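You operate a simulated robot arm through the tools that you are given. There is no shell and no other tool. Be economical: measure what you need, move in short steps, check, and stop when the job is done.

The job below is to be done with a simulated two-armed robot. You get a single attempt, and the scene is never put back.

JOB
Hold the deep tray on the drum bench top steady with one hand and put the pebble from the drum bench top in it with the other.
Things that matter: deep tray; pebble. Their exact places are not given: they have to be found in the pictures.

It is judged by the outcome, as a careful person would: the job done as asked, and still so three seconds after it is handed in. It fails if anything else is knocked over, pushed out of place, dropped, spilled or broken.

ROBOT AND FRAMES
Two 6-joint arms with two-finger grippers on one trunk, on a base that drives. Base frame: it is fixed to the floor where the robot stands at the start and does not move with it; the origin is under the middle of the robot, x ahead of it, y to its left, z up; the surface under the hand at the start is at about z = 800. Lengths are in mm, angles in rad, forces in N, time in s.
The left shoulder is at the start at [60, 143, 875], the right one opposite. With the tool pointing down near the work surface each hand reaches from about 320 to 720 mm from the robot's upright axis, wherever it stands, measured 20 degrees to its own side. Payload 2.45 kg a hand.
The tool frame of a hand sits at the grasp point between the pads (the TCP): z along the fingers, y along the line on which they close. The tips reach 26 mm beyond it. Largest opening 96 mm; the body of the gripper starts 69 mm behind the TCP.
Orientation is that of the tool frame in the base frame, as a unit quaternion [w, x, y, z]. With the fingers straight down and closing along the base's y, the tool's x points along the base's -x, its y along +y and its z along -z.

CONTROLS
- The arms move only by the tool play_rows. It takes "left_rows", "right_rows" or both (then of equal length, played together; a hand with none holds still); each is a list of rows, each a list of 3 entries, a list of its own where there are three numbers: the shift along the tool's x, y, z in mm, then the turn, a rotation vector about the tool's x, y, z in rad, then the finger opening in mm, from 0 to 96. In form: [[[dx, dy, dz], [ax, ay, az], hand], ...]. A call has 1 to 20 rows; each row is the pose to reach, as a shift and turn from the pose commanded when the call began, along the tool's axes at that moment. Each row takes 0.2 s and may step no farther than 50 mm and 0.15 rad from the row before; otherwise, or with a gripper value out of range, the whole call is refused. Where a pose cannot be reached the arm comes as near as it can. A force on the tool above 40 N (or 10 N above the force at the start of the call, whichever is more), or a blocked arm, ends the call early, and 0.2 s more pass. The fingers move at their own pace and stop on an object; they squeeze with about 33 N. The grip force told is the motor's: it shows also when the fingers shut on nothing. Time passes only in rows, and 0.2 s behind the last, so rows that repeat a pose let the fingers close. The reply holds the time, the measured pose of the TCP, the force on the tool along the base axes, the opening and the grip force, in the units named above and with some noise, with the torque about the TCP (base axes, N m) and any sound that the robot's microphone picked up, and new pictures: "views" is both (left out), scene, wrist or none (wrist: the cameras of the hands that moved).
- Cameras (640 x 400 px; columns grow to the right, rows downward): "scene" is now at [122.8, 49, 1480]; the picture's right is [0.62, -0.78, -0.00], its down [-0.58, -0.46, -0.67] and it looks along [0.53, 0.42, -0.74] (base axes); focal length 265 px, centre (320, 200). "left" rides on the left gripper at [82, -3, -98] in its tool frame; the picture's right is [0.04, 1.00, 0.00], its down [-0.73, 0.03, -0.68] and it looks along [-0.68, 0.03, 0.73] (tool axes); focal length 256 px, centre (320, 200). "right" rides on the right gripper at [81, 3, -98] in its tool frame; the picture's right is [-0.04, 1.00, 0.00], its down [-0.73, -0.03, -0.68] and it looks along [-0.68, -0.03, 0.73] (tool axes); focal length 256 px, centre (320, 200).
- lift_body(by): slides the trunk up (or, below 0, down) by that many mm; the arms and the scene camera ride with it, the base frame stays. It gives what a move gives, with no picture.
- drive_base(legs): drives the robot by 1 to 6 legs, each [ahead, turn to the left] in mm and rad, along the robot's own axes; the way and the turn of a leg run together, so that a leg with both is an arc; at most 1500 mm and 3.142 rad a leg. The arms and the cameras ride along, it lands a little off, and it stops where it bumps. It gives what a move gives, and a new picture of the scene camera.
- aim_head(pan, tilt): turns the head with the scene camera to pan (to the left, within 1.501 rad either way) and tilt (down, from -0.506 to 1.204), counted from straight ahead of the robot. It gives what a move gives, and a new picture of the scene camera.
- pixel_to_xyz(camera, pixels): for up to 12 pixels [column, row] of the newest picture of that camera ("zoom" is the newest enlarged one), the place [x, y, z] in the base frame of the surface seen there, good to about 2 mm. The clock stands still meanwhile.
- inspect(camera, box): a new picture of the part [left, top, right, bottom] of that camera's present view, enlarged. The clock stands still meanwhile.
- finish_job(): hands the job in; it is judged then, once.

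Keep the steps short. Do not move on a guess: measure, check each grasp and each placing, and mend mistakes. In all there are 80 turns and 260 pictures (those below and enlarged ones count). Leave the grippers open and the arms clear of the work at the hand-in unless told otherwise, and finish with a single line.

The tools are called after "Emit:" as a command line: name --argument value ..., lists and objects as JSON in quotes. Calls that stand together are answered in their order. play_rows: Moves the arms, as the interface text tells. Its arguments: {"type":"object","properties":{"left_rows":{"type":"array","items":{"type":"array"}},"right_rows":{"type":"array","items":{"type":"array"}},"views":{"type":"string","enum":["both","scene","wrist","none"]}},"required":[]} The other tools are called the same way: lift_body (by) slides the trunk up or down; drive_base (legs) drives the base; aim_head (pan, tilt) turns the head that bears the scene camera; pixel_to_xyz (camera, pixels) gives the place of the surface under pixels of a picture; inspect (camera, box) takes an enlarged picture of a part of a camera's view; finish_job () hands the job in.

At the start:

```text
time: 0.0
left_ee_pos: [383.8, 450.9, 1051.3]
left_tool_rot: [0.0, -0.004, 1.0, 0.0]
left_force: [-0.2, -0.2, 1.0]
left_wrist_torque: [0.0, 0.0, 0.0]
left_gripper_width: 96.0
left_grasp_force: 0.1
right_ee_pos: [370.6, -26.1, 1052.0]
right_tool_rot: [0.0, -0.002, 1.0, 0.0]
right_force: [0.1, 0.5, 0.6]
right_wrist_torque: [0.02, -0.02, 0.03]
right_gripper_width: 96.1
right_grasp_force: 0.0
trunk travel left (down, up): [-500.0, 90.0]
robot x, y, heading: [-0.1, -2.7, -0.001]
head pan, tilt: [0.67, 0.836]
```

scene: 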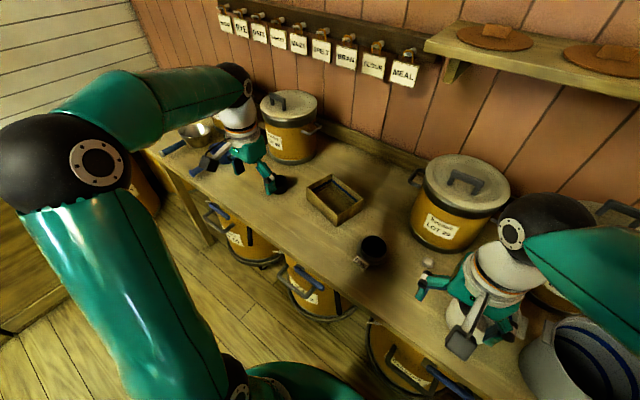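
right: 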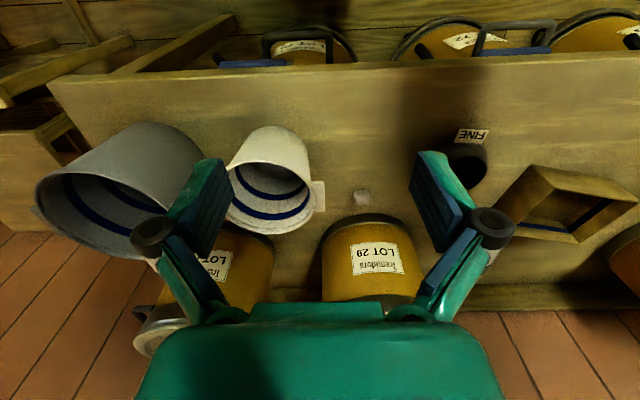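
left: 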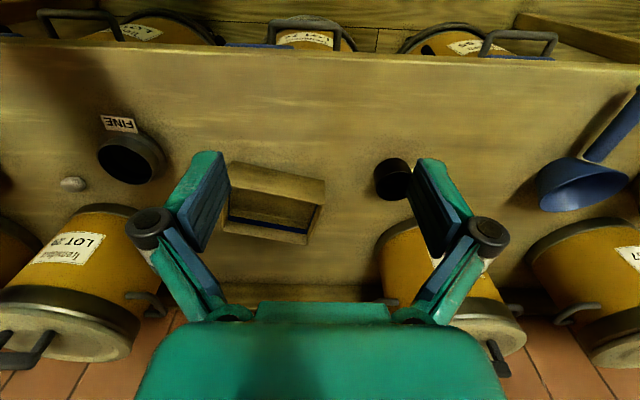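

I see a square wooden tray at scene (335,200) and a small pale pebble near scene (428,262), which is also at left (72,184) and right (361,198). I'll enlarge the view and measure both.

Emit:
inspect --camera "scene" --box '[280, 150, 480, 300]'

Emit:
pixel_to_xyz --camera "left" --pixels '[[72, 184], [231, 163], [325, 181], [306, 243], [222, 228], [270, 225], [180, 270], [130, 160], [393, 180], [350, 150], [230, 195], [316, 210]]'

Emit:
pixel_to_xyz --camera "right" --pixels '[[361, 197], [361, 203], [353, 198], [369, 198], [361, 191], [340, 170], [315, 197], [360, 218], [470, 160], [420, 290]]'

Emit:
inspect --camera "left" --box '[190, 130, 350, 260]'

```text
2.67 times, centred on (380, 225) of scene
```

zoom: 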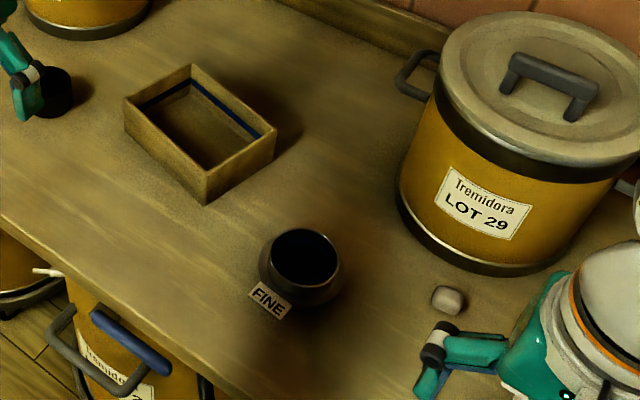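

```text
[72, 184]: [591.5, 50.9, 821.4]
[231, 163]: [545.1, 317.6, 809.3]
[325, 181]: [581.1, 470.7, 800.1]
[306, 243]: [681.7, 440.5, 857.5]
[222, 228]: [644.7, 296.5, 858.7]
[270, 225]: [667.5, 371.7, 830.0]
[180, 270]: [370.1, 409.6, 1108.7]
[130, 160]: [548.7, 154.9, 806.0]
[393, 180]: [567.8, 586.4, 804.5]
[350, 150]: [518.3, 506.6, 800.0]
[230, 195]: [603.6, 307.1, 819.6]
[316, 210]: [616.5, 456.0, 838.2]
```

```text
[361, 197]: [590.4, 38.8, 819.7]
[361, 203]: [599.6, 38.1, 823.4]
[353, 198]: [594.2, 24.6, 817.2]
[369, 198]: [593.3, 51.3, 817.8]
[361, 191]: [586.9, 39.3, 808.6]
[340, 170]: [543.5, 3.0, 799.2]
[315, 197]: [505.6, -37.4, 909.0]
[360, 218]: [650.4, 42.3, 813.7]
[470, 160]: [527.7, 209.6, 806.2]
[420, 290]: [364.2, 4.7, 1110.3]
```

```text
3.08 times, centred on (270, 195) of left
```

zoom: 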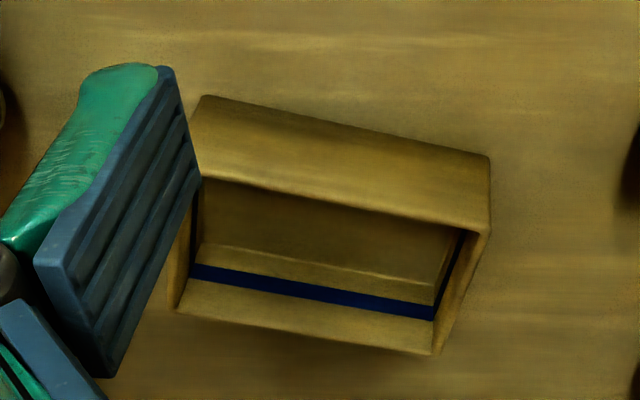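

The tray and pebble are found. Next I'll measure the tray's rim, floor and walls on the enlarged left picture.

Emit:
pixel_to_xyz --camera "zoom" --pixels '[[206, 178], [486, 228], [176, 308], [432, 350], [345, 203], [340, 208], [300, 335], [300, 325], [320, 225], [320, 255], [470, 270], [455, 290]]'

Emit:
pixel_to_xyz --camera "scene" --pixels '[[340, 175], [364, 200], [344, 223], [320, 190], [308, 186], [345, 214], [365, 204], [428, 262], [375, 235], [460, 190], [345, 195], [335, 190]]'

```text
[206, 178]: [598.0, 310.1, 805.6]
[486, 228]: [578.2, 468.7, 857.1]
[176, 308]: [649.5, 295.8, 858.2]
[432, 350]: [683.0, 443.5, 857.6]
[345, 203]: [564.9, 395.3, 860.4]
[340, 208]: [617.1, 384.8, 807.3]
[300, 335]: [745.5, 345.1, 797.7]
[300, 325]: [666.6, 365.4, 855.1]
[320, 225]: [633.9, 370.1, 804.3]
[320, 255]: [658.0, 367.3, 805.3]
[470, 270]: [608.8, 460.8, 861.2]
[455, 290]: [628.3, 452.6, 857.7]
```

```text
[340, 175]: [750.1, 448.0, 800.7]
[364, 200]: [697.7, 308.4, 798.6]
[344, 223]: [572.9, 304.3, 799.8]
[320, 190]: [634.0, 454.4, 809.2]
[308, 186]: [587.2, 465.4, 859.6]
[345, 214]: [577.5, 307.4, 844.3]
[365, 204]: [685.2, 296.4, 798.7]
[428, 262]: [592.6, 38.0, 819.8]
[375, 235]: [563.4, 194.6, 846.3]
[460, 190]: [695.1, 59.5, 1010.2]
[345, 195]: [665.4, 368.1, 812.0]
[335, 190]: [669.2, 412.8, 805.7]
```

The tray rim is at z≈859. Its corners are about (576,470), (685,444), (650,296) and (544,316). The pebble is at about (593,38), with its top at z≈820. The right arm can't reach the tray from here, so the base has to shift left. First I'll look left and ahead for free floor and the bench edge.

Emit:
aim_head --pan 1.4 --tilt 0.7

Emit:
aim_head --pan 0.0 --tilt 1.1

Emit:
pixel_to_xyz --camera "right" --pixels '[[200, 65], [500, 50], [305, 45], [265, 150], [318, 180], [318, 205], [290, 140], [330, 235], [365, 225], [395, 225], [150, 150], [445, 30]]'

```text
time: 1.1
left_ee_pos: [383.1, 452.1, 1053.5]
left_tool_rot: [0.001, -0.004, 1.0, -0.001]
left_force: [0.5, -0.6, -0.3]
left_wrist_torque: [-0.01, -0.03, 0.02]
left_gripper_width: 95.9
left_grasp_force: 0.0
right_ee_pos: [369.7, -26.1, 1053.0]
right_tool_rot: [-0.001, -0.003, 1.0, 0.0]
right_force: [-0.4, -0.2, -0.5]
right_wrist_torque: [-0.04, -0.01, -0.01]
right_gripper_width: 96.0
right_grasp_force: 0.0
trunk travel left (down, up): [-500.0, 90.0]
robot x, y, heading: [0.8, 1.0, 0.002]
head pan, tilt: [1.4, 0.7]
```

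scene: 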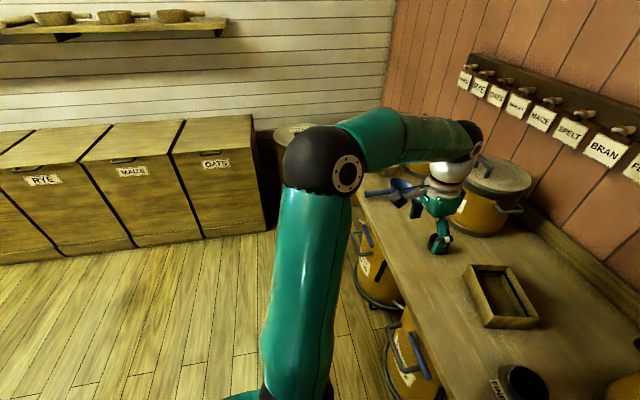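

```text
time: 2.6
left_ee_pos: [382.8, 451.8, 1051.2]
left_tool_rot: [0.001, -0.004, 1.0, 0.0]
left_force: [-0.5, 0.4, 0.4]
left_wrist_torque: [-0.02, 0.01, -0.01]
left_gripper_width: 96.0
left_grasp_force: 0.0
right_ee_pos: [370.3, -25.7, 1052.7]
right_tool_rot: [0.001, -0.002, 1.0, 0.0]
right_force: [0.9, -0.8, -0.2]
right_wrist_torque: [0.02, 0.01, -0.01]
right_gripper_width: 95.8
right_grasp_force: 0.1
trunk travel left (down, up): [-500.0, 90.0]
robot x, y, heading: [-0.4, -0.5, -0.002]
head pan, tilt: [0.0, 1.1]
```

scene: 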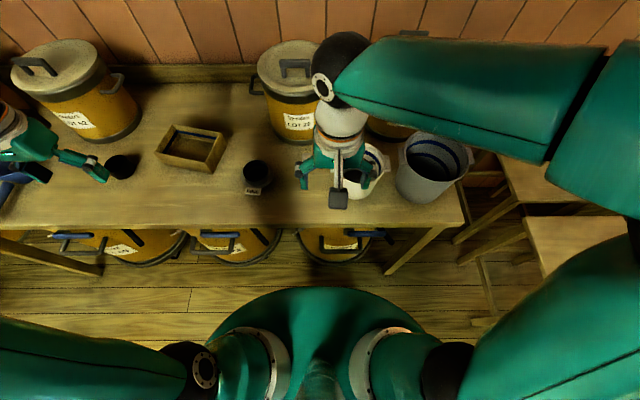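

```text
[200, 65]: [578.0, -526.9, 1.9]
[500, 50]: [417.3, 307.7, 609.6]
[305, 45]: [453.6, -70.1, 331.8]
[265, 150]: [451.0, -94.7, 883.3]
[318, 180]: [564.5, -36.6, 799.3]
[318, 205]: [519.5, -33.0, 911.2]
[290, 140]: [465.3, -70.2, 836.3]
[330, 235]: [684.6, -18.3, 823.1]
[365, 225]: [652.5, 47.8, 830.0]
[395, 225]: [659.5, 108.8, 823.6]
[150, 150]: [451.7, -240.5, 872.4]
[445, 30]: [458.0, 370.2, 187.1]
```

The floor to the left is open. Next I'll measure the bench edge, the lower bins and the robot's own front.

Emit:
pixel_to_xyz --camera "scene" --pixels '[[320, 290], [250, 310], [340, 222], [150, 227], [232, 248], [335, 248], [75, 238], [130, 265], [240, 263], [320, 263], [365, 195], [300, 140]]'

Emit:
inspect --camera "right" --box '[200, 110, 460, 280]'

```text
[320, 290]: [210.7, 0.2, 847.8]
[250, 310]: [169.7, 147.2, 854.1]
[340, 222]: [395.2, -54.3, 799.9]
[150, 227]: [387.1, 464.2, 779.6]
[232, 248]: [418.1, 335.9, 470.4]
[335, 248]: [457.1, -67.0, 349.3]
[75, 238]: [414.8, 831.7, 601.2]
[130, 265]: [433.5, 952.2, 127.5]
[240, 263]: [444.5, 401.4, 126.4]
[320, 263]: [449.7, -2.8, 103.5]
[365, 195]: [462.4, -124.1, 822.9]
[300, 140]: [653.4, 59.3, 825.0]
```

```text
2.35 times, centred on (330, 195) of right
```

zoom: 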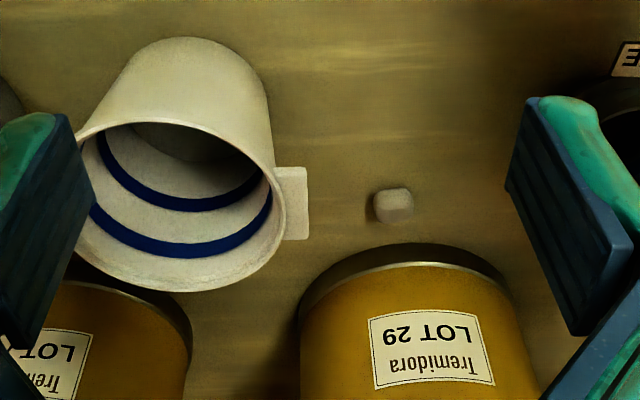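

The bench edge is at x≈390 and the robot's front at x≈210. I'll back off, then drive an S-curve to the left with the trunk raised. Before that I'll check the right rear and lift the trunk.

Emit:
aim_head --pan -1.5 --tilt 0.6

Emit:
aim_head --pan 1.5 --tilt 0.6

Emit:
lift_body --by 88

```text
time: 4.2
left_ee_pos: [382.0, 452.6, 1053.7]
left_tool_rot: [0.001, -0.004, 1.0, 0.0]
left_force: [0.0, -0.1, -0.2]
left_wrist_torque: [0.04, -0.03, 0.01]
left_gripper_width: 96.0
left_grasp_force: 0.0
right_ee_pos: [370.0, -26.2, 1053.7]
right_tool_rot: [0.0, -0.002, 1.0, 0.0]
right_force: [-0.4, 0.3, -0.1]
right_wrist_torque: [0.01, 0.01, 0.02]
right_gripper_width: 96.1
right_grasp_force: 0.0
trunk travel left (down, up): [-500.0, 90.0]
robot x, y, heading: [-2.0, 0.2, -0.001]
head pan, tilt: [-1.499, 0.6]
```

scene: 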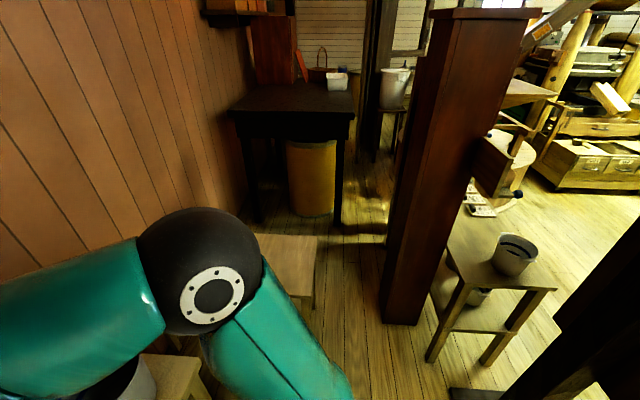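

```text
time: 6.8
left_ee_pos: [383.0, 451.5, 1052.2]
left_tool_rot: [0.001, -0.004, 1.0, 0.0]
left_force: [0.9, -0.2, -0.1]
left_wrist_torque: [-0.01, 0.01, 0.01]
left_gripper_width: 96.1
left_grasp_force: 0.1
right_ee_pos: [369.9, -24.8, 1053.2]
right_tool_rot: [-0.001, -0.001, 1.0, 0.0]
right_force: [0.3, 0.4, 0.3]
right_wrist_torque: [-0.01, 0.0, 0.0]
right_gripper_width: 96.0
right_grasp_force: 0.0
trunk travel left (down, up): [-500.0, 90.0]
robot x, y, heading: [-0.2, -2.6, -0.001]
head pan, tilt: [1.499, 0.6]
```

scene: 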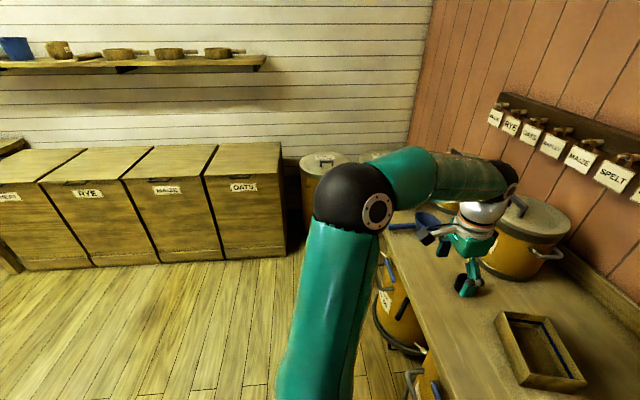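

```text
time: 8.1
left_ee_pos: [384.0, 452.6, 1139.5]
left_tool_rot: [0.001, -0.002, 1.0, 0.0]
left_force: [0.1, 1.1, 0.8]
left_wrist_torque: [-0.02, 0.03, -0.01]
left_gripper_width: 96.1
left_grasp_force: 0.2
right_ee_pos: [371.5, -26.0, 1139.4]
right_tool_rot: [0.0, -0.003, 1.0, 0.0]
right_force: [0.8, 0.6, -0.1]
right_wrist_torque: [0.0, -0.02, -0.03]
right_gripper_width: 96.0
right_grasp_force: 0.0
trunk travel left (down, up): [-588.0, 2.0]
robot x, y, heading: [-2.0, 1.5, -0.001]
head pan, tilt: [1.499, 0.6]
```

There's a dark post and a small table to the right rear, so I'll measure those before backing up.

Emit:
aim_head --pan -1.5 --tilt 0.8

Emit:
pixel_to_xyz --camera "scene" --pixels '[[600, 300], [620, 220], [560, 340], [470, 340], [400, 260], [500, 200], [460, 260], [200, 180], [200, 240]]'

```text
time: 10.7
left_ee_pos: [383.4, 451.9, 1140.0]
left_tool_rot: [0.0, -0.003, 1.0, 0.0]
left_force: [0.1, -0.2, 0.3]
left_wrist_torque: [0.02, -0.03, 0.05]
left_gripper_width: 96.1
left_grasp_force: 0.1
right_ee_pos: [369.7, -25.7, 1140.1]
right_tool_rot: [0.0, -0.003, 1.0, 0.0]
right_force: [0.3, 0.1, -0.5]
right_wrist_torque: [-0.03, 0.01, -0.02]
right_gripper_width: 96.2
right_grasp_force: 0.0
trunk travel left (down, up): [-588.0, 2.0]
robot x, y, heading: [1.8, -1.2, -0.003]
head pan, tilt: [-1.499, 0.799]
```

scene: 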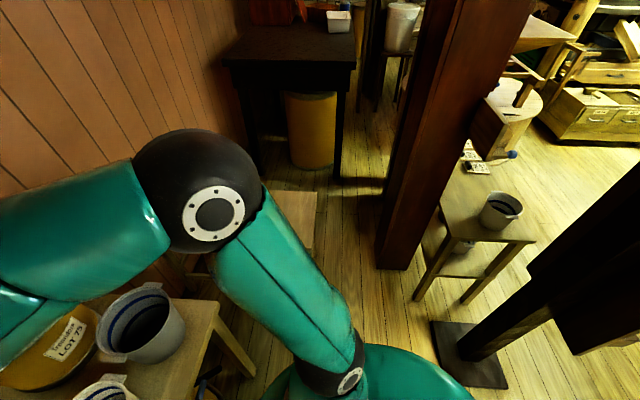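

```text
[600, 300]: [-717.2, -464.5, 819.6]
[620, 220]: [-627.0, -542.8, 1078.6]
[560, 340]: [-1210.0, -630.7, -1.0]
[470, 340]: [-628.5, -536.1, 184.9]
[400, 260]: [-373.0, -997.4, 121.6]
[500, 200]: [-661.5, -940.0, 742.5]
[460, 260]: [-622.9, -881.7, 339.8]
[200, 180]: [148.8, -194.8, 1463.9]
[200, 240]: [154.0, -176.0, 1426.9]
```

The post stands at x≈-620, so I'll back up only 120. Then I'll turn left, go ahead 256 and turn back, with the hands at tip height about 1113, above everything on the bench.

Emit:
drive_base --legs '[[-120, 0], [0, 0.9], [256, 0], [0, -0.9]]'

Emit:
aim_head --pan 0.0 --tilt 0.95

```text
time: 18.5
left_ee_pos: [419.3, 650.1, 1139.4]
left_tool_rot: [0.001, -0.005, 1.0, 0.0]
left_force: [-0.5, -0.4, -0.1]
left_wrist_torque: [-0.03, -0.01, -0.01]
left_gripper_width: 96.0
left_grasp_force: 0.1
right_ee_pos: [406.9, 173.7, 1140.2]
right_tool_rot: [0.0, -0.005, 1.0, -0.001]
right_force: [-0.1, 0.4, -0.9]
right_wrist_torque: [-0.03, -0.01, 0.01]
right_gripper_width: 95.8
right_grasp_force: 0.1
trunk travel left (down, up): [-588.0, 2.0]
robot x, y, heading: [34.8, 210.3, 0.006]
head pan, tilt: [-1.499, 0.799]
```

scene: 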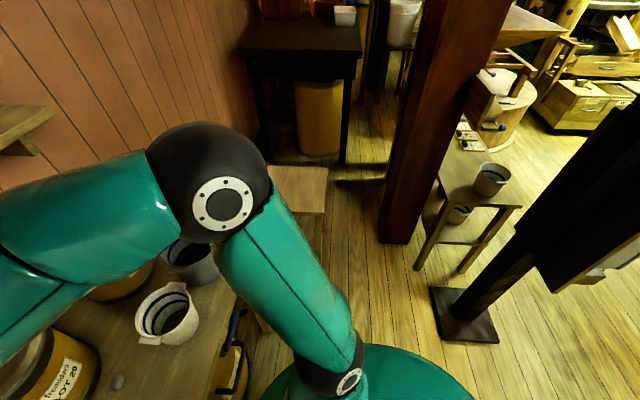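

```text
time: 20.1
left_ee_pos: [419.6, 650.4, 1140.4]
left_tool_rot: [0.001, -0.005, 1.0, 0.0]
left_force: [0.8, -0.5, -0.2]
left_wrist_torque: [0.0, 0.02, -0.02]
left_gripper_width: 95.7
left_grasp_force: 0.0
right_ee_pos: [408.8, 172.9, 1141.3]
right_tool_rot: [0.0, -0.006, 1.0, 0.0]
right_force: [-0.1, -0.1, -0.4]
right_wrist_torque: [-0.03, -0.04, 0.02]
right_gripper_width: 95.7
right_grasp_force: 0.1
trunk travel left (down, up): [-588.0, 2.0]
robot x, y, heading: [36.9, 206.2, 0.001]
head pan, tilt: [0.0, 0.949]
```

scene: 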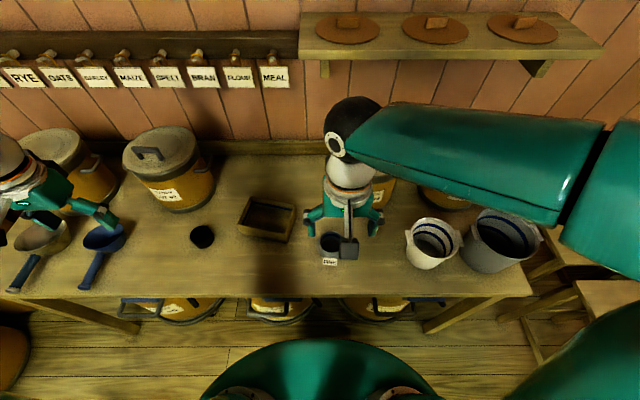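

The robot is now at about (37,206). I'll measure the left-hand tin, the tray rim and the pebble from here, and find how close the tin comes to the left hand's path.

Emit:
pixel_to_xyz --camera "scene" --pixels '[[194, 140], [170, 160], [150, 152], [213, 180], [205, 230], [248, 198], [294, 207], [238, 228], [288, 241], [350, 235]]'

Emit:
inspect --camera "scene" --box '[190, 170, 350, 270]'

```text
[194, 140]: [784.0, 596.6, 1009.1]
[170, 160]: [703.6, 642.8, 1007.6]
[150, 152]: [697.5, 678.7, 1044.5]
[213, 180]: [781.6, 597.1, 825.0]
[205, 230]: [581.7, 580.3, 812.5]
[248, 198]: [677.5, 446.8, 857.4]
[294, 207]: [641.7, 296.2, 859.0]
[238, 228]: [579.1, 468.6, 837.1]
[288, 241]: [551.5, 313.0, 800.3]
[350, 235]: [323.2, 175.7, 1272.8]
```

```text
4.00 times, centred on (270, 220) of scene
```

zoom: 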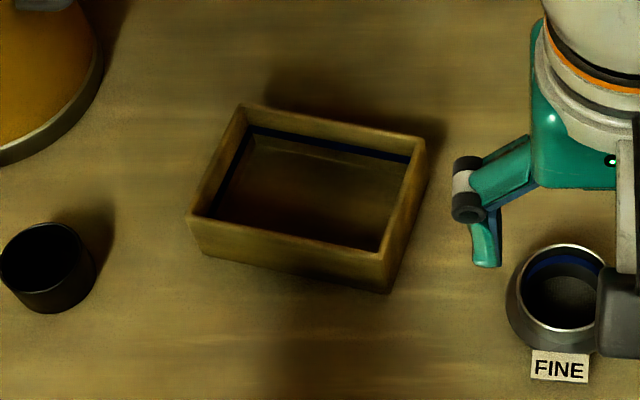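

The path is clear: the tin is beyond x≈690, y≈590, and the cup is at (581,586). I'll move the left hand up high to above the tray's left end wall at about (629,453), yawed 0.22 to square with it.

Emit:
play_rows --left_rows '[[[-30, -28, 0], [0, 0, 0.03], 96], [[-60, -56, 0], [0, 0, 0.06], 90], [[-90, -84, 0], [0, 0, 0.09], 80], [[-120, -112, 0], [0, 0, 0.12], 70], [[-150, -140, 0], [0, 0, 0.16], 70], [[-180, -168, 0], [0, 0, 0.19], 70], [[-209, -197, 0], [0, 0, 0.22], 70], [[-209, -197, 0], [0, 0, 0.22], 70]]' --views "both"

```text
time: 21.9
left_ee_pos: [628.8, 454.8, 1139.4]
left_tool_rot: [0.001, 0.104, 0.995, 0.001]
left_force: [1.4, -0.9, 0.4]
left_wrist_torque: [-0.01, -0.02, 0.02]
left_gripper_width: 70.1
left_grasp_force: 0.0
right_ee_pos: [407.0, 173.8, 1141.7]
right_tool_rot: [0.0, -0.006, 1.0, 0.0]
right_force: [-0.2, 0.2, -0.1]
right_wrist_torque: [-0.03, -0.01, 0.01]
right_gripper_width: 96.1
right_grasp_force: 0.1
trunk travel left (down, up): [-588.0, 2.0]
robot x, y, heading: [36.4, 211.2, 0.007]
head pan, tilt: [0.0, 0.949]
```

scene: 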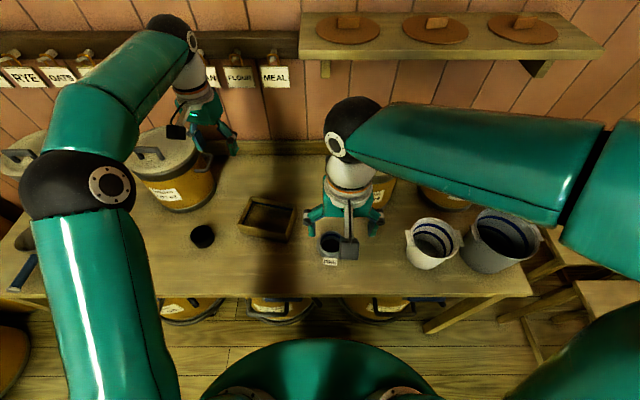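
left: 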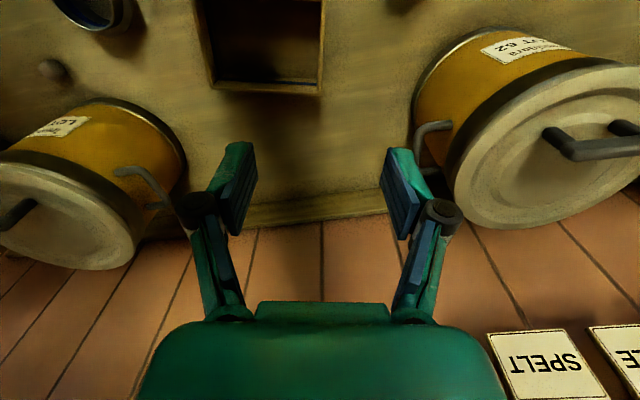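

The left hand is above the end wall, with fingers square to the tray. I'll lower the trunk to its starting height.

Emit:
lift_body --by -88

Emit:
inspect --camera "left" --box '[0, 0, 640, 400]'

```text
time: 23.2
left_ee_pos: [630.1, 453.2, 1051.1]
left_tool_rot: [0.001, 0.104, 0.995, 0.001]
left_force: [-0.4, 0.4, -0.3]
left_wrist_torque: [0.02, 0.01, 0.01]
left_gripper_width: 69.7
left_grasp_force: 0.2
right_ee_pos: [407.7, 172.2, 1053.9]
right_tool_rot: [0.0, -0.006, 1.0, -0.001]
right_force: [-0.6, -0.3, 0.9]
right_wrist_torque: [0.0, -0.01, 0.01]
right_gripper_width: 96.0
right_grasp_force: 0.0
trunk travel left (down, up): [-500.0, 90.0]
robot x, y, heading: [35.8, 208.3, 0.004]
head pan, tilt: [0.0, 0.949]
```

```text
1.00 times, centred on (320, 200) of left (not enlarged: the box is as wide or as high as the picture)
```

zoom: 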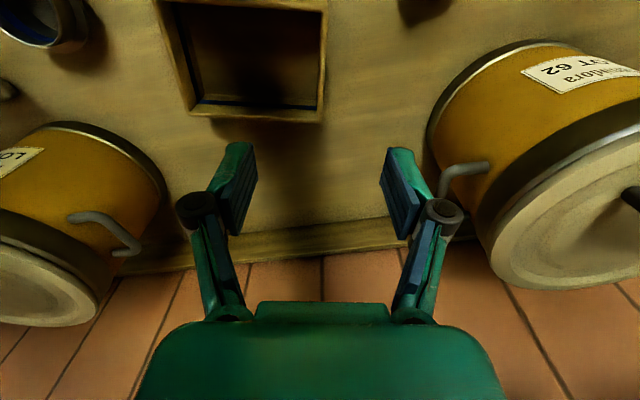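

I'll descend 150 mm to hover with the tips at about z 875, above the rim, then check the alignment.

Emit:
play_rows --left_rows '[[[0, 0, 40], [0, 0, 0], 70], [[0, 0, 80], [0, 0, 0], 70], [[0, 0, 120], [0, 0, 0], 70], [[0, 0, 150], [0, 0, 0], 70], [[0, 0, 150], [0, 0, 0], 70]]' --views "both"

Emit:
inspect --camera "scene" --box '[190, 150, 350, 250]'

```text
time: 24.4
left_ee_pos: [630.5, 456.7, 898.5]
left_tool_rot: [0.001, 0.104, 0.995, 0.0]
left_force: [-0.6, -0.4, 0.3]
left_wrist_torque: [0.0, -0.01, 0.01]
left_gripper_width: 69.8
left_grasp_force: 0.0
right_ee_pos: [408.1, 172.2, 1053.6]
right_tool_rot: [0.0, -0.004, 1.0, 0.0]
right_force: [-0.5, -0.3, 0.0]
right_wrist_torque: [0.01, 0.0, -0.03]
right_gripper_width: 96.1
right_grasp_force: 0.0
trunk travel left (down, up): [-500.0, 90.0]
robot x, y, heading: [36.8, 210.4, 0.007]
head pan, tilt: [0.0, 0.949]
```

scene: 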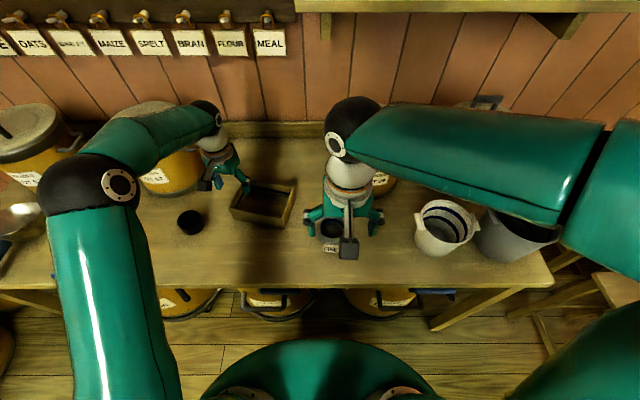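
left: 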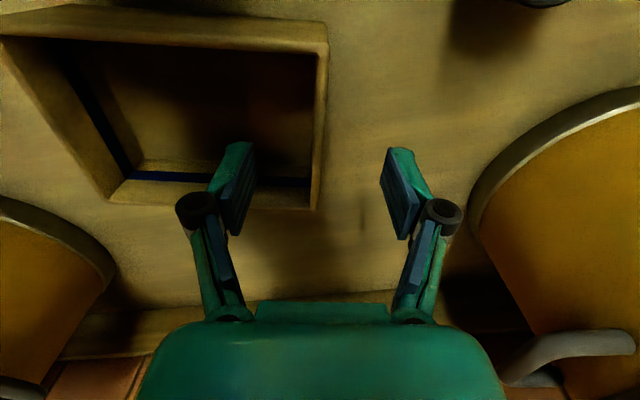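

```text
4.00 times, centred on (270, 200) of scene
```

zoom: 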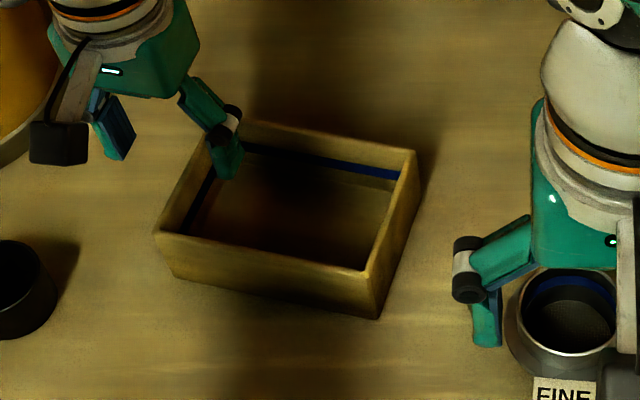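

The end wall's rim is at left-picture column ~322, midway between the pads (col 320). I'll descend 46 mm so the tips straddle the wall, still well above the tray floor.

Emit:
play_rows --left_rows '[[[0, 0, 20], [0, 0, 0], 70], [[0, 0, 36], [0, 0, 0], 70], [[0, 0, 46], [0, 0, 0], 70], [[0, 0, 46], [0, 0, 0], 70]]' --views "wrist"

Emit:
inspect --camera "scene" --box '[190, 150, 350, 250]'

```text
time: 25.4
left_ee_pos: [630.3, 455.2, 855.4]
left_tool_rot: [0.0, 0.105, 0.994, 0.0]
left_force: [0.1, 0.0, -0.7]
left_wrist_torque: [0.02, 0.01, 0.0]
left_gripper_width: 69.9
left_grasp_force: 0.0
right_ee_pos: [407.1, 171.8, 1053.4]
right_tool_rot: [0.0, -0.006, 1.0, 0.0]
right_force: [0.4, 0.2, -0.2]
right_wrist_torque: [-0.02, -0.03, -0.04]
right_gripper_width: 95.8
right_grasp_force: 0.2
trunk travel left (down, up): [-500.0, 90.0]
robot x, y, heading: [33.9, 208.2, 0.007]
head pan, tilt: [0.0, 0.949]
```

left: 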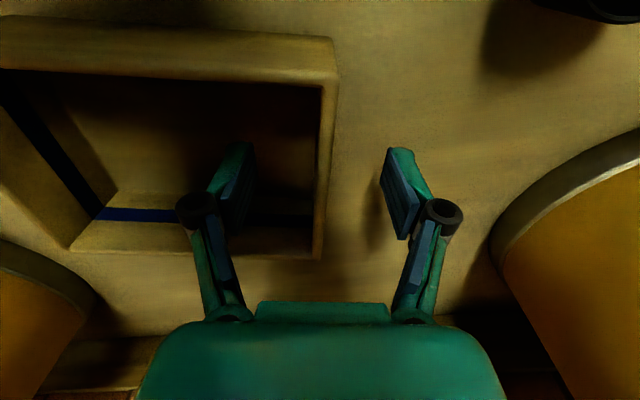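

```text
4.00 times, centred on (270, 200) of scene
```

zoom: 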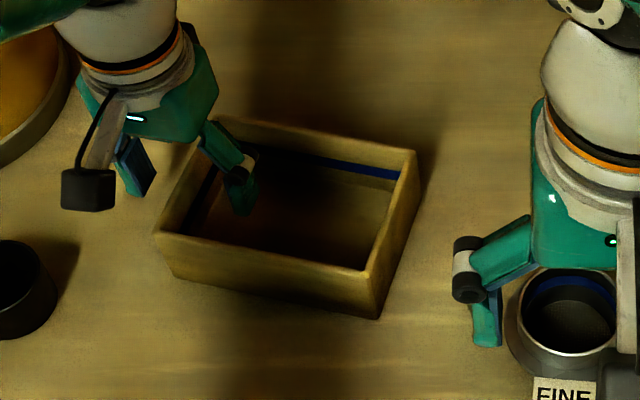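

The wall sits ~2.5 mm towards the outer finger. I'll correct that and close the left hand on it.

Emit:
play_rows --left_rows '[[[0, 2.5, 0], [0, 0, 0], 60], [[0, 2.5, 0], [0, 0, 0], 40], [[0, 2.5, 0], [0, 0, 0], 25], [[0, 2.5, 0], [0, 0, 0], 15], [[0, 2.5, 0], [0, 0, 0], 8], [[0, 2.5, 0], [0, 0, 0], 2], [[0, 2.5, 0], [0, 0, 0], 0], [[0, 2.5, 0], [0, 0, 0], 0]]' --views "wrist"

Emit:
inspect --camera "scene" --box '[190, 150, 350, 250]'

```text
time: 27.2
left_ee_pos: [630.9, 457.5, 854.7]
left_tool_rot: [0.001, 0.105, 0.994, 0.0]
left_force: [0.0, -0.4, 0.6]
left_wrist_torque: [0.01, 0.01, -0.08]
left_gripper_width: 6.0
left_grasp_force: 33.2
right_ee_pos: [407.0, 172.7, 1053.9]
right_tool_rot: [0.0, -0.005, 1.0, 0.0]
right_force: [0.1, 0.0, -0.4]
right_wrist_torque: [0.0, -0.03, 0.02]
right_gripper_width: 96.0
right_grasp_force: 0.1
trunk travel left (down, up): [-500.0, 90.0]
robot x, y, heading: [37.5, 215.0, 0.002]
head pan, tilt: [0.0, 0.949]
```

left: 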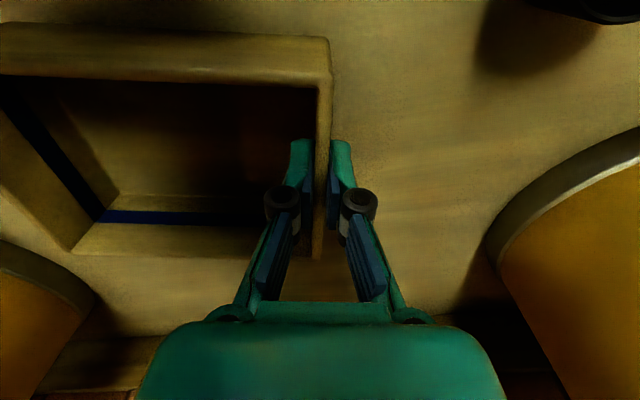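

```text
4.00 times, centred on (270, 200) of scene
```

zoom: 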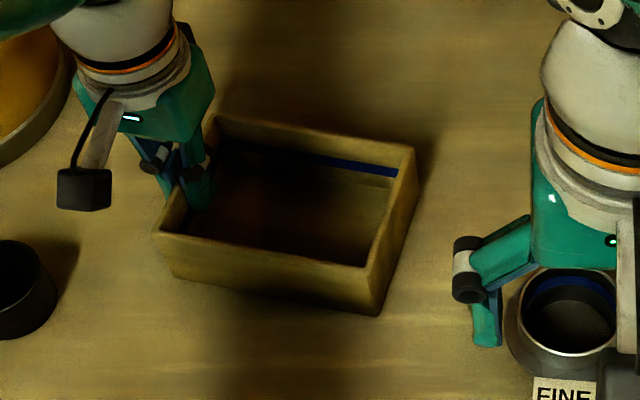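

The wall is held (6 mm opening, 33 N) and the tray hasn't moved. Next, the right hand goes towards the pebble with its top tilted 0.3 rad towards the robot, to stay clear of the LOT 29 tin behind it.

Emit:
play_rows --right_rows '[[[-30, -27, 0], [0, -0.06, 0], 90], [[-60, -54, 0], [0, -0.12, 0], 80], [[-90, -81, 0], [0, -0.18, 0], 70], [[-120, -108, 0], [0, -0.24, 0], 60], [[-150, -135, 0], [0, -0.3, 0], 60], [[-150, -135, 0], [0, -0.3, 0], 60]]' --views "both"

```text
time: 28.6
left_ee_pos: [630.8, 457.7, 854.1]
left_tool_rot: [0.002, 0.104, 0.995, 0.0]
left_force: [0.0, 0.9, 0.9]
left_wrist_torque: [0.02, -0.05, 0.0]
left_gripper_width: 6.1
left_grasp_force: 33.2
right_ee_pos: [559.5, 38.5, 1051.9]
right_tool_rot: [0.15, -0.006, 0.989, 0.002]
right_force: [0.1, 0.6, -0.3]
right_wrist_torque: [0.0, 0.0, 0.01]
right_gripper_width: 59.8
right_grasp_force: 0.1
trunk travel left (down, up): [-500.0, 90.0]
robot x, y, heading: [36.0, 210.7, 0.005]
head pan, tilt: [0.0, 0.949]
```

scene: 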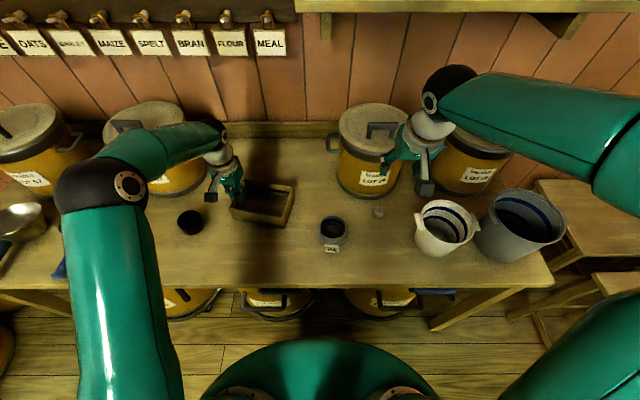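
right: 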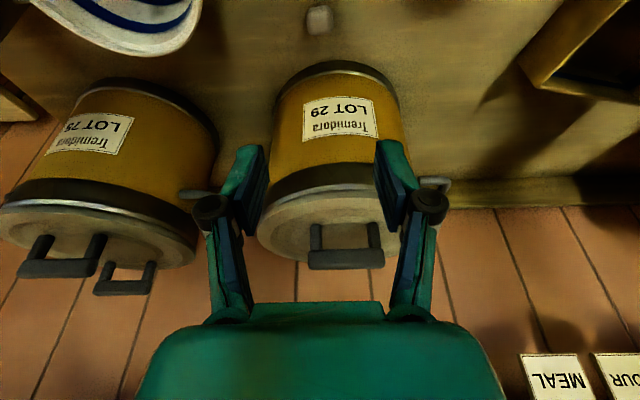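

The pebble shows at right picture (320,20). I'll measure its extents closely.

Emit:
inspect --camera "right" --box '[280, 0, 360, 50]'

Emit:
pixel_to_xyz --camera "zoom" --pixels '[[220, 150], [320, 60], [320, 150], [320, 220], [320, 250], [420, 150], [250, 150], [400, 150]]'

Emit:
pixel_to_xyz --camera "scene" --pixels '[[378, 211], [378, 215], [372, 213], [383, 213], [365, 195], [360, 110], [417, 225], [420, 200]]'

```text
8.00 times, centred on (320, 25) of right
```

zoom: 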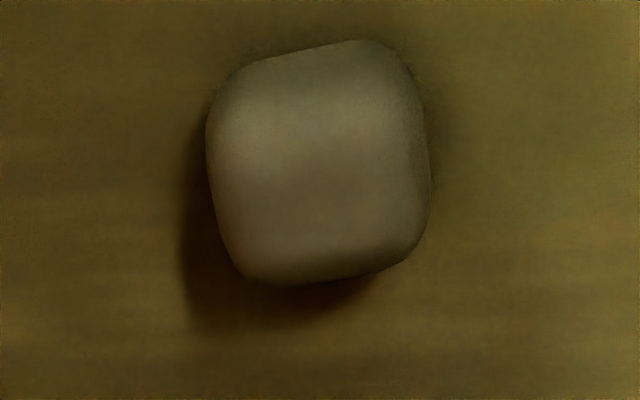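

```text
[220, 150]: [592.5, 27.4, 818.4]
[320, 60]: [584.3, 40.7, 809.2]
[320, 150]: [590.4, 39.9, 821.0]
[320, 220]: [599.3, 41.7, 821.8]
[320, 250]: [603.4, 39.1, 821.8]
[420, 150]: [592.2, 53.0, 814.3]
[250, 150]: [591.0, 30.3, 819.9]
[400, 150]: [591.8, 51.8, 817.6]
```

```text
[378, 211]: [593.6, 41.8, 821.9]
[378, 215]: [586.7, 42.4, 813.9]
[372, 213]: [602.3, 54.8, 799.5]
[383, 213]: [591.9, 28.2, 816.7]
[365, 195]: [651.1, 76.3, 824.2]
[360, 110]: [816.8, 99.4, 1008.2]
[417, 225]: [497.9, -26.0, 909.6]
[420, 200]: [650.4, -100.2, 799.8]
```

The pebble is a ~26 mm rounded cube centred at about (595,40,811), turned slightly. I'll move the right hand to a hover 60 mm above the grasp pose, yawed to match its faces.

Emit:
play_rows --right_rows '[[[4, 0, 40], [0, 0, -0.04], 60], [[8, 1, 80], [0, 0, -0.08], 60], [[14, 1, 120], [0, 0, -0.12], 60], [[19.5, 1.5, 161], [0, 0, -0.16], 60], [[19.5, 1.5, 161], [0, 0, -0.16], 60]]' --views "both"

```text
time: 29.8
left_ee_pos: [632.1, 457.8, 855.5]
left_tool_rot: [0.001, 0.105, 0.995, 0.0]
left_force: [-0.6, 1.4, 2.2]
left_wrist_torque: [-0.01, -0.11, 0.06]
left_gripper_width: 5.8
left_grasp_force: 33.4
right_ee_pos: [587.5, 41.4, 894.5]
right_tool_rot: [0.148, -0.084, 0.985, -0.011]
right_force: [-0.4, 0.4, 0.1]
right_wrist_torque: [-0.03, 0.01, 0.01]
right_gripper_width: 59.9
right_grasp_force: 0.1
trunk travel left (down, up): [-500.0, 90.0]
robot x, y, heading: [37.8, 208.6, -0.001]
head pan, tilt: [0.0, 0.949]
```

scene: 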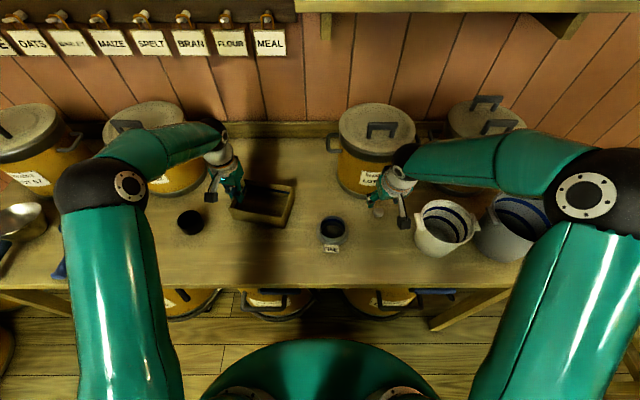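
right: 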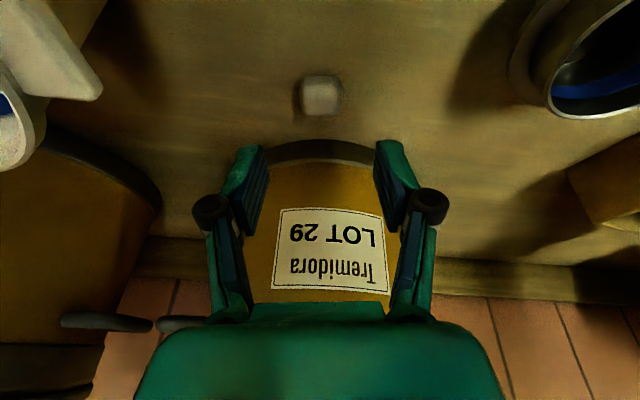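

The pebble is centred between the pads (col 320), and the jug handle and tin are clear. I'll go straight down 61 mm.

Emit:
play_rows --right_rows '[[[6, 1, 19.4], [0, 0, 0], 60], [[12, 2, 39], [0, 0, 0], 60], [[15, 2.5, 49], [0, 0, 0], 60], [[17.8, 2.9, 58.3], [0, 0, 0], 60], [[17.8, 2.9, 58.3], [0, 0, 0], 60]]' --views "both"

```text
time: 31.0
left_ee_pos: [630.9, 457.5, 854.2]
left_tool_rot: [0.0, 0.105, 0.995, 0.0]
left_force: [0.6, 0.1, 0.3]
left_wrist_torque: [0.04, 0.04, -0.02]
left_gripper_width: 6.2
left_grasp_force: 32.9
right_ee_pos: [586.4, 39.9, 832.3]
right_tool_rot: [0.148, -0.084, 0.985, -0.01]
right_force: [-0.2, -0.5, -0.3]
right_wrist_torque: [-0.01, 0.01, 0.0]
right_gripper_width: 60.2
right_grasp_force: 0.0
trunk travel left (down, up): [-500.0, 90.0]
robot x, y, heading: [39.6, 207.7, 0.005]
head pan, tilt: [0.0, 0.949]
```

scene: 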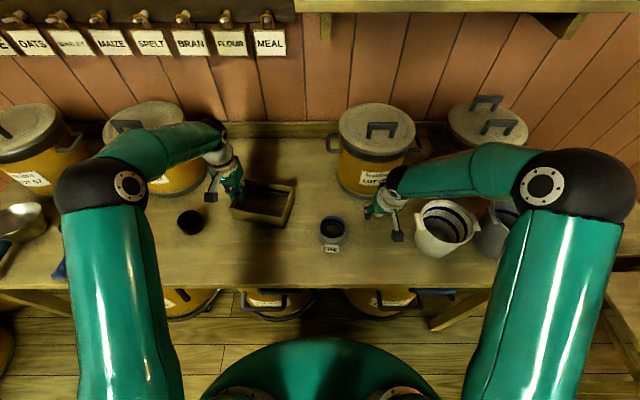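
right: 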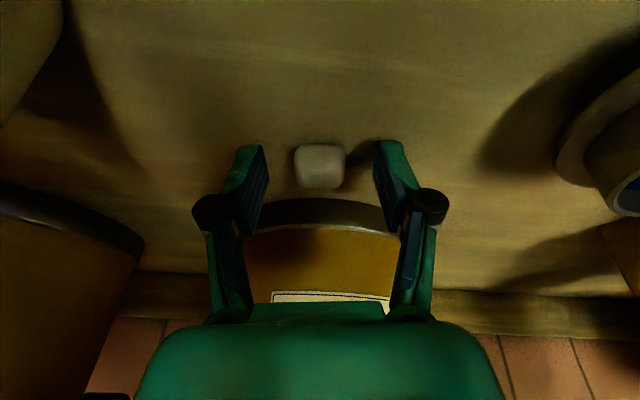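

The pebble lies between the pads. I'll close the right hand.

Emit:
play_rows --right_rows '[[[0, 0, 0], [0, 0, 0], 45], [[0, 0, 0], [0, 0, 0], 32], [[0, 0, 0], [0, 0, 0], 22], [[0, 0, 0], [0, 0, 0], 14], [[0, 0, 0], [0, 0, 0], 14], [[0, 0, 0], [0, 0, 0], 14]]' --views "wrist"

```text
time: 32.4
left_ee_pos: [630.7, 458.2, 855.9]
left_tool_rot: [0.002, 0.105, 0.994, -0.001]
left_force: [-0.6, -0.2, 0.7]
left_wrist_torque: [0.02, -0.04, -0.01]
left_gripper_width: 6.0
left_grasp_force: 32.6
right_ee_pos: [587.5, 39.2, 832.3]
right_tool_rot: [0.148, -0.084, 0.985, -0.011]
right_force: [-0.6, 0.3, -0.7]
right_wrist_torque: [0.02, 0.02, 0.01]
right_gripper_width: 28.4
right_grasp_force: 33.0
trunk travel left (down, up): [-500.0, 90.0]
robot x, y, heading: [38.3, 209.9, 0.004]
head pan, tilt: [0.0, 0.949]
```

right: 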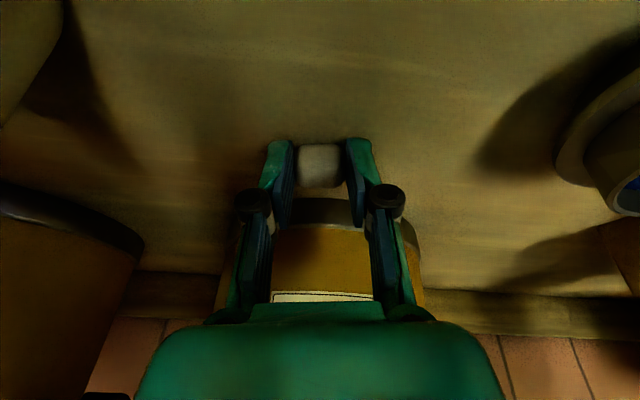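

The pebble is held (28 mm, 33 N). I'll lift straight up 130 mm.

Emit:
play_rows --right_rows '[[[-9.5, -1.5, -31], [0, 0, 0], 14], [[-19, -3, -62], [0, 0, 0], 14], [[-28.5, -4.6, -93], [0, 0, 0], 14], [[-37.8, -6.1, -124.3], [0, 0, 0], 14], [[-37.8, -6.1, -124.3], [0, 0, 0], 14]]' --views "wrist"

```text
time: 33.6
left_ee_pos: [630.7, 457.3, 854.2]
left_tool_rot: [0.001, 0.104, 0.995, 0.0]
left_force: [-1.1, -0.5, -0.4]
left_wrist_torque: [0.01, -0.07, -0.02]
left_gripper_width: 6.0
left_grasp_force: 33.0
right_ee_pos: [589.5, 40.4, 961.1]
right_tool_rot: [0.149, -0.084, 0.985, -0.012]
right_force: [-0.2, 0.1, -0.8]
right_wrist_torque: [0.02, -0.01, -0.05]
right_gripper_width: 28.6
right_grasp_force: 32.9
trunk travel left (down, up): [-500.0, 90.0]
robot x, y, heading: [36.0, 210.9, 0.006]
head pan, tilt: [0.0, 0.949]
```

right: 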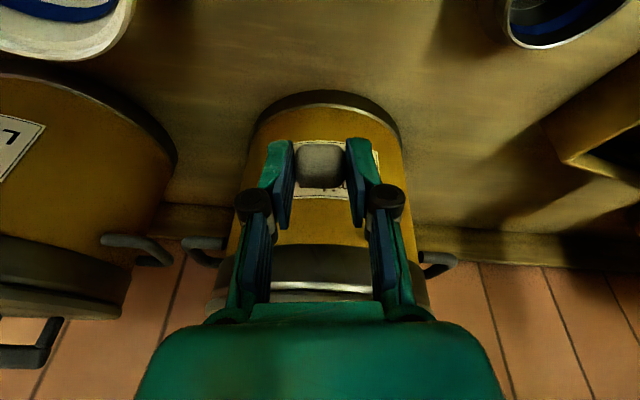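

The pebble is still firmly held. I'll carry it over at this height (tips at z≈933, the jar is only 846) to above the free right-hand part of the tray.

Emit:
play_rows --right_rows '[[[-7.7, 37.7, 0.4], [0, 0, 0], 14], [[-15.4, 75.5, 0.8], [0, 0, 0], 14], [[-23, 113, 1.3], [0, 0, 0], 14], [[-30.7, 151, 1.7], [0, 0, 0], 14], [[-38.4, 189, 2.1], [0, 0, 0], 14], [[-46, 226.5, 2.5], [0, 0, 0], 14], [[-53.8, 264, 3], [0, 0, 0], 14], [[-61.5, 302, 3.4], [0, 0, 0], 14], [[-61.5, 302, 3.4], [0, 0, 0], 14]]' --views "both"

Emit:
inspect --camera "scene" --box '[190, 130, 350, 230]'

```text
time: 35.6
left_ee_pos: [631.0, 456.8, 856.4]
left_tool_rot: [0.001, 0.105, 0.994, 0.0]
left_force: [-1.0, -0.3, -0.3]
left_wrist_torque: [0.0, 0.01, -0.02]
left_gripper_width: 5.8
left_grasp_force: 33.0
right_ee_pos: [610.8, 334.9, 976.4]
right_tool_rot: [0.154, -0.068, 0.986, -0.005]
right_force: [-0.2, -0.2, -0.6]
right_wrist_torque: [0.02, -0.03, -0.01]
right_gripper_width: 28.5
right_grasp_force: 32.9
trunk travel left (down, up): [-500.0, 90.0]
robot x, y, heading: [37.8, 210.1, 0.004]
head pan, tilt: [0.0, 0.949]
```

scene: 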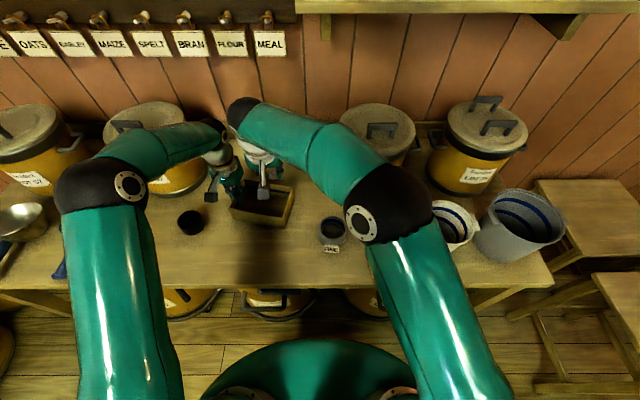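
right: 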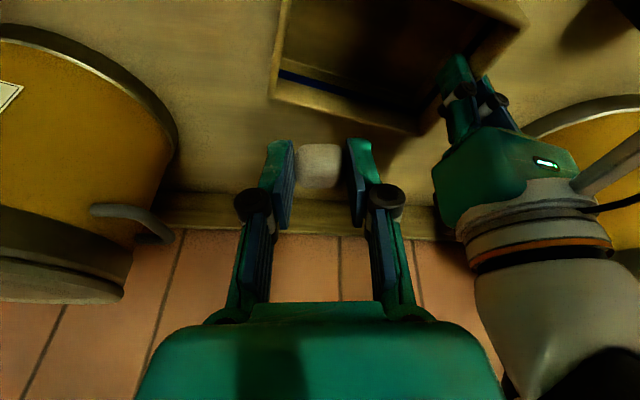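

```text
4.00 times, centred on (270, 180) of scene
```

zoom: 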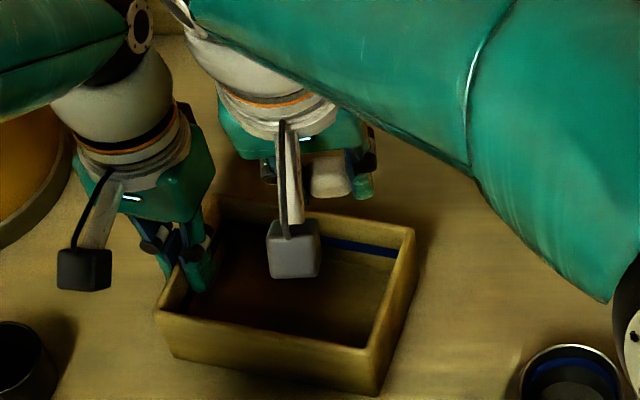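

The hand stopped about 20 mm short of the commanded pose, so the wrist is likely near a limit in this orientation. Carefully, I'll undo some of the yaw and tilt, go a little lower, and see whether it settles.

Emit:
play_rows --right_rows '[[[0, 0, 5], [0, 0.03, 0.04], 14], [[0, 0, 10], [0, 0.06, 0.08], 14], [[1, 0, 15], [0, 0.09, 0.12], 14], [[1, 0, 20], [0, 0.12, 0.16], 14], [[1, 0, 20], [0, 0.12, 0.16], 14], [[1, 0, 20], [0, 0.12, 0.16], 14]]' --views "both"

Emit:
inspect --camera "scene" --box '[190, 130, 350, 230]'

```text
time: 37.0
left_ee_pos: [631.5, 456.7, 853.6]
left_tool_rot: [0.0, 0.104, 0.995, -0.001]
left_force: [0.5, 0.1, 1.3]
left_wrist_torque: [0.05, 0.09, 0.01]
left_gripper_width: 6.0
left_grasp_force: 33.0
right_ee_pos: [613.6, 333.9, 955.6]
right_tool_rot: [0.097, 0.013, 0.995, 0.003]
right_force: [0.3, 0.5, -0.8]
right_wrist_torque: [0.02, 0.01, 0.01]
right_gripper_width: 28.2
right_grasp_force: 32.5
trunk travel left (down, up): [-500.0, 90.0]
robot x, y, heading: [40.3, 213.0, 0.007]
head pan, tilt: [0.0, 0.949]
```

scene: 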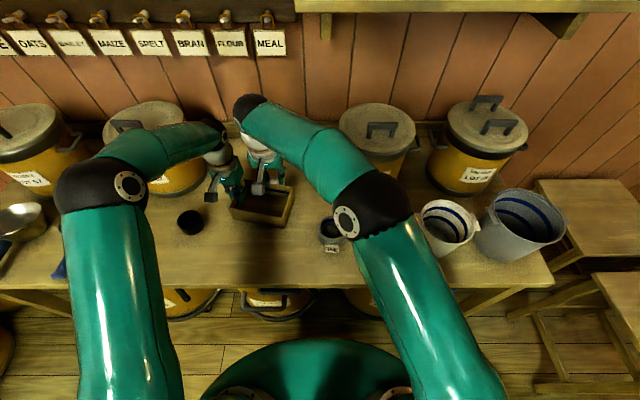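
right: 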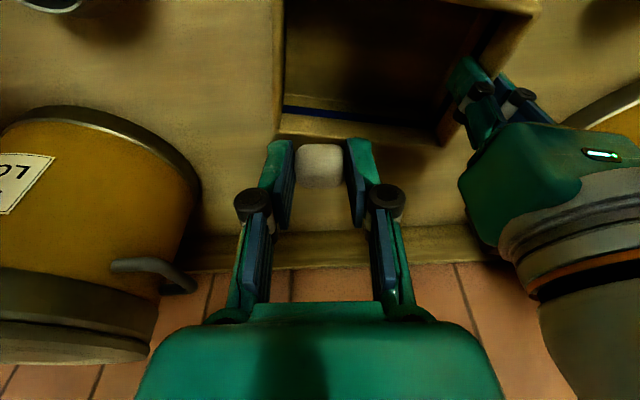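

```text
4.00 times, centred on (270, 180) of scene
```

zoom: 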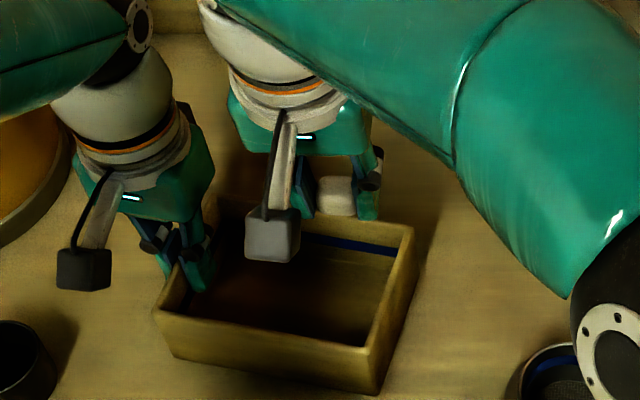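

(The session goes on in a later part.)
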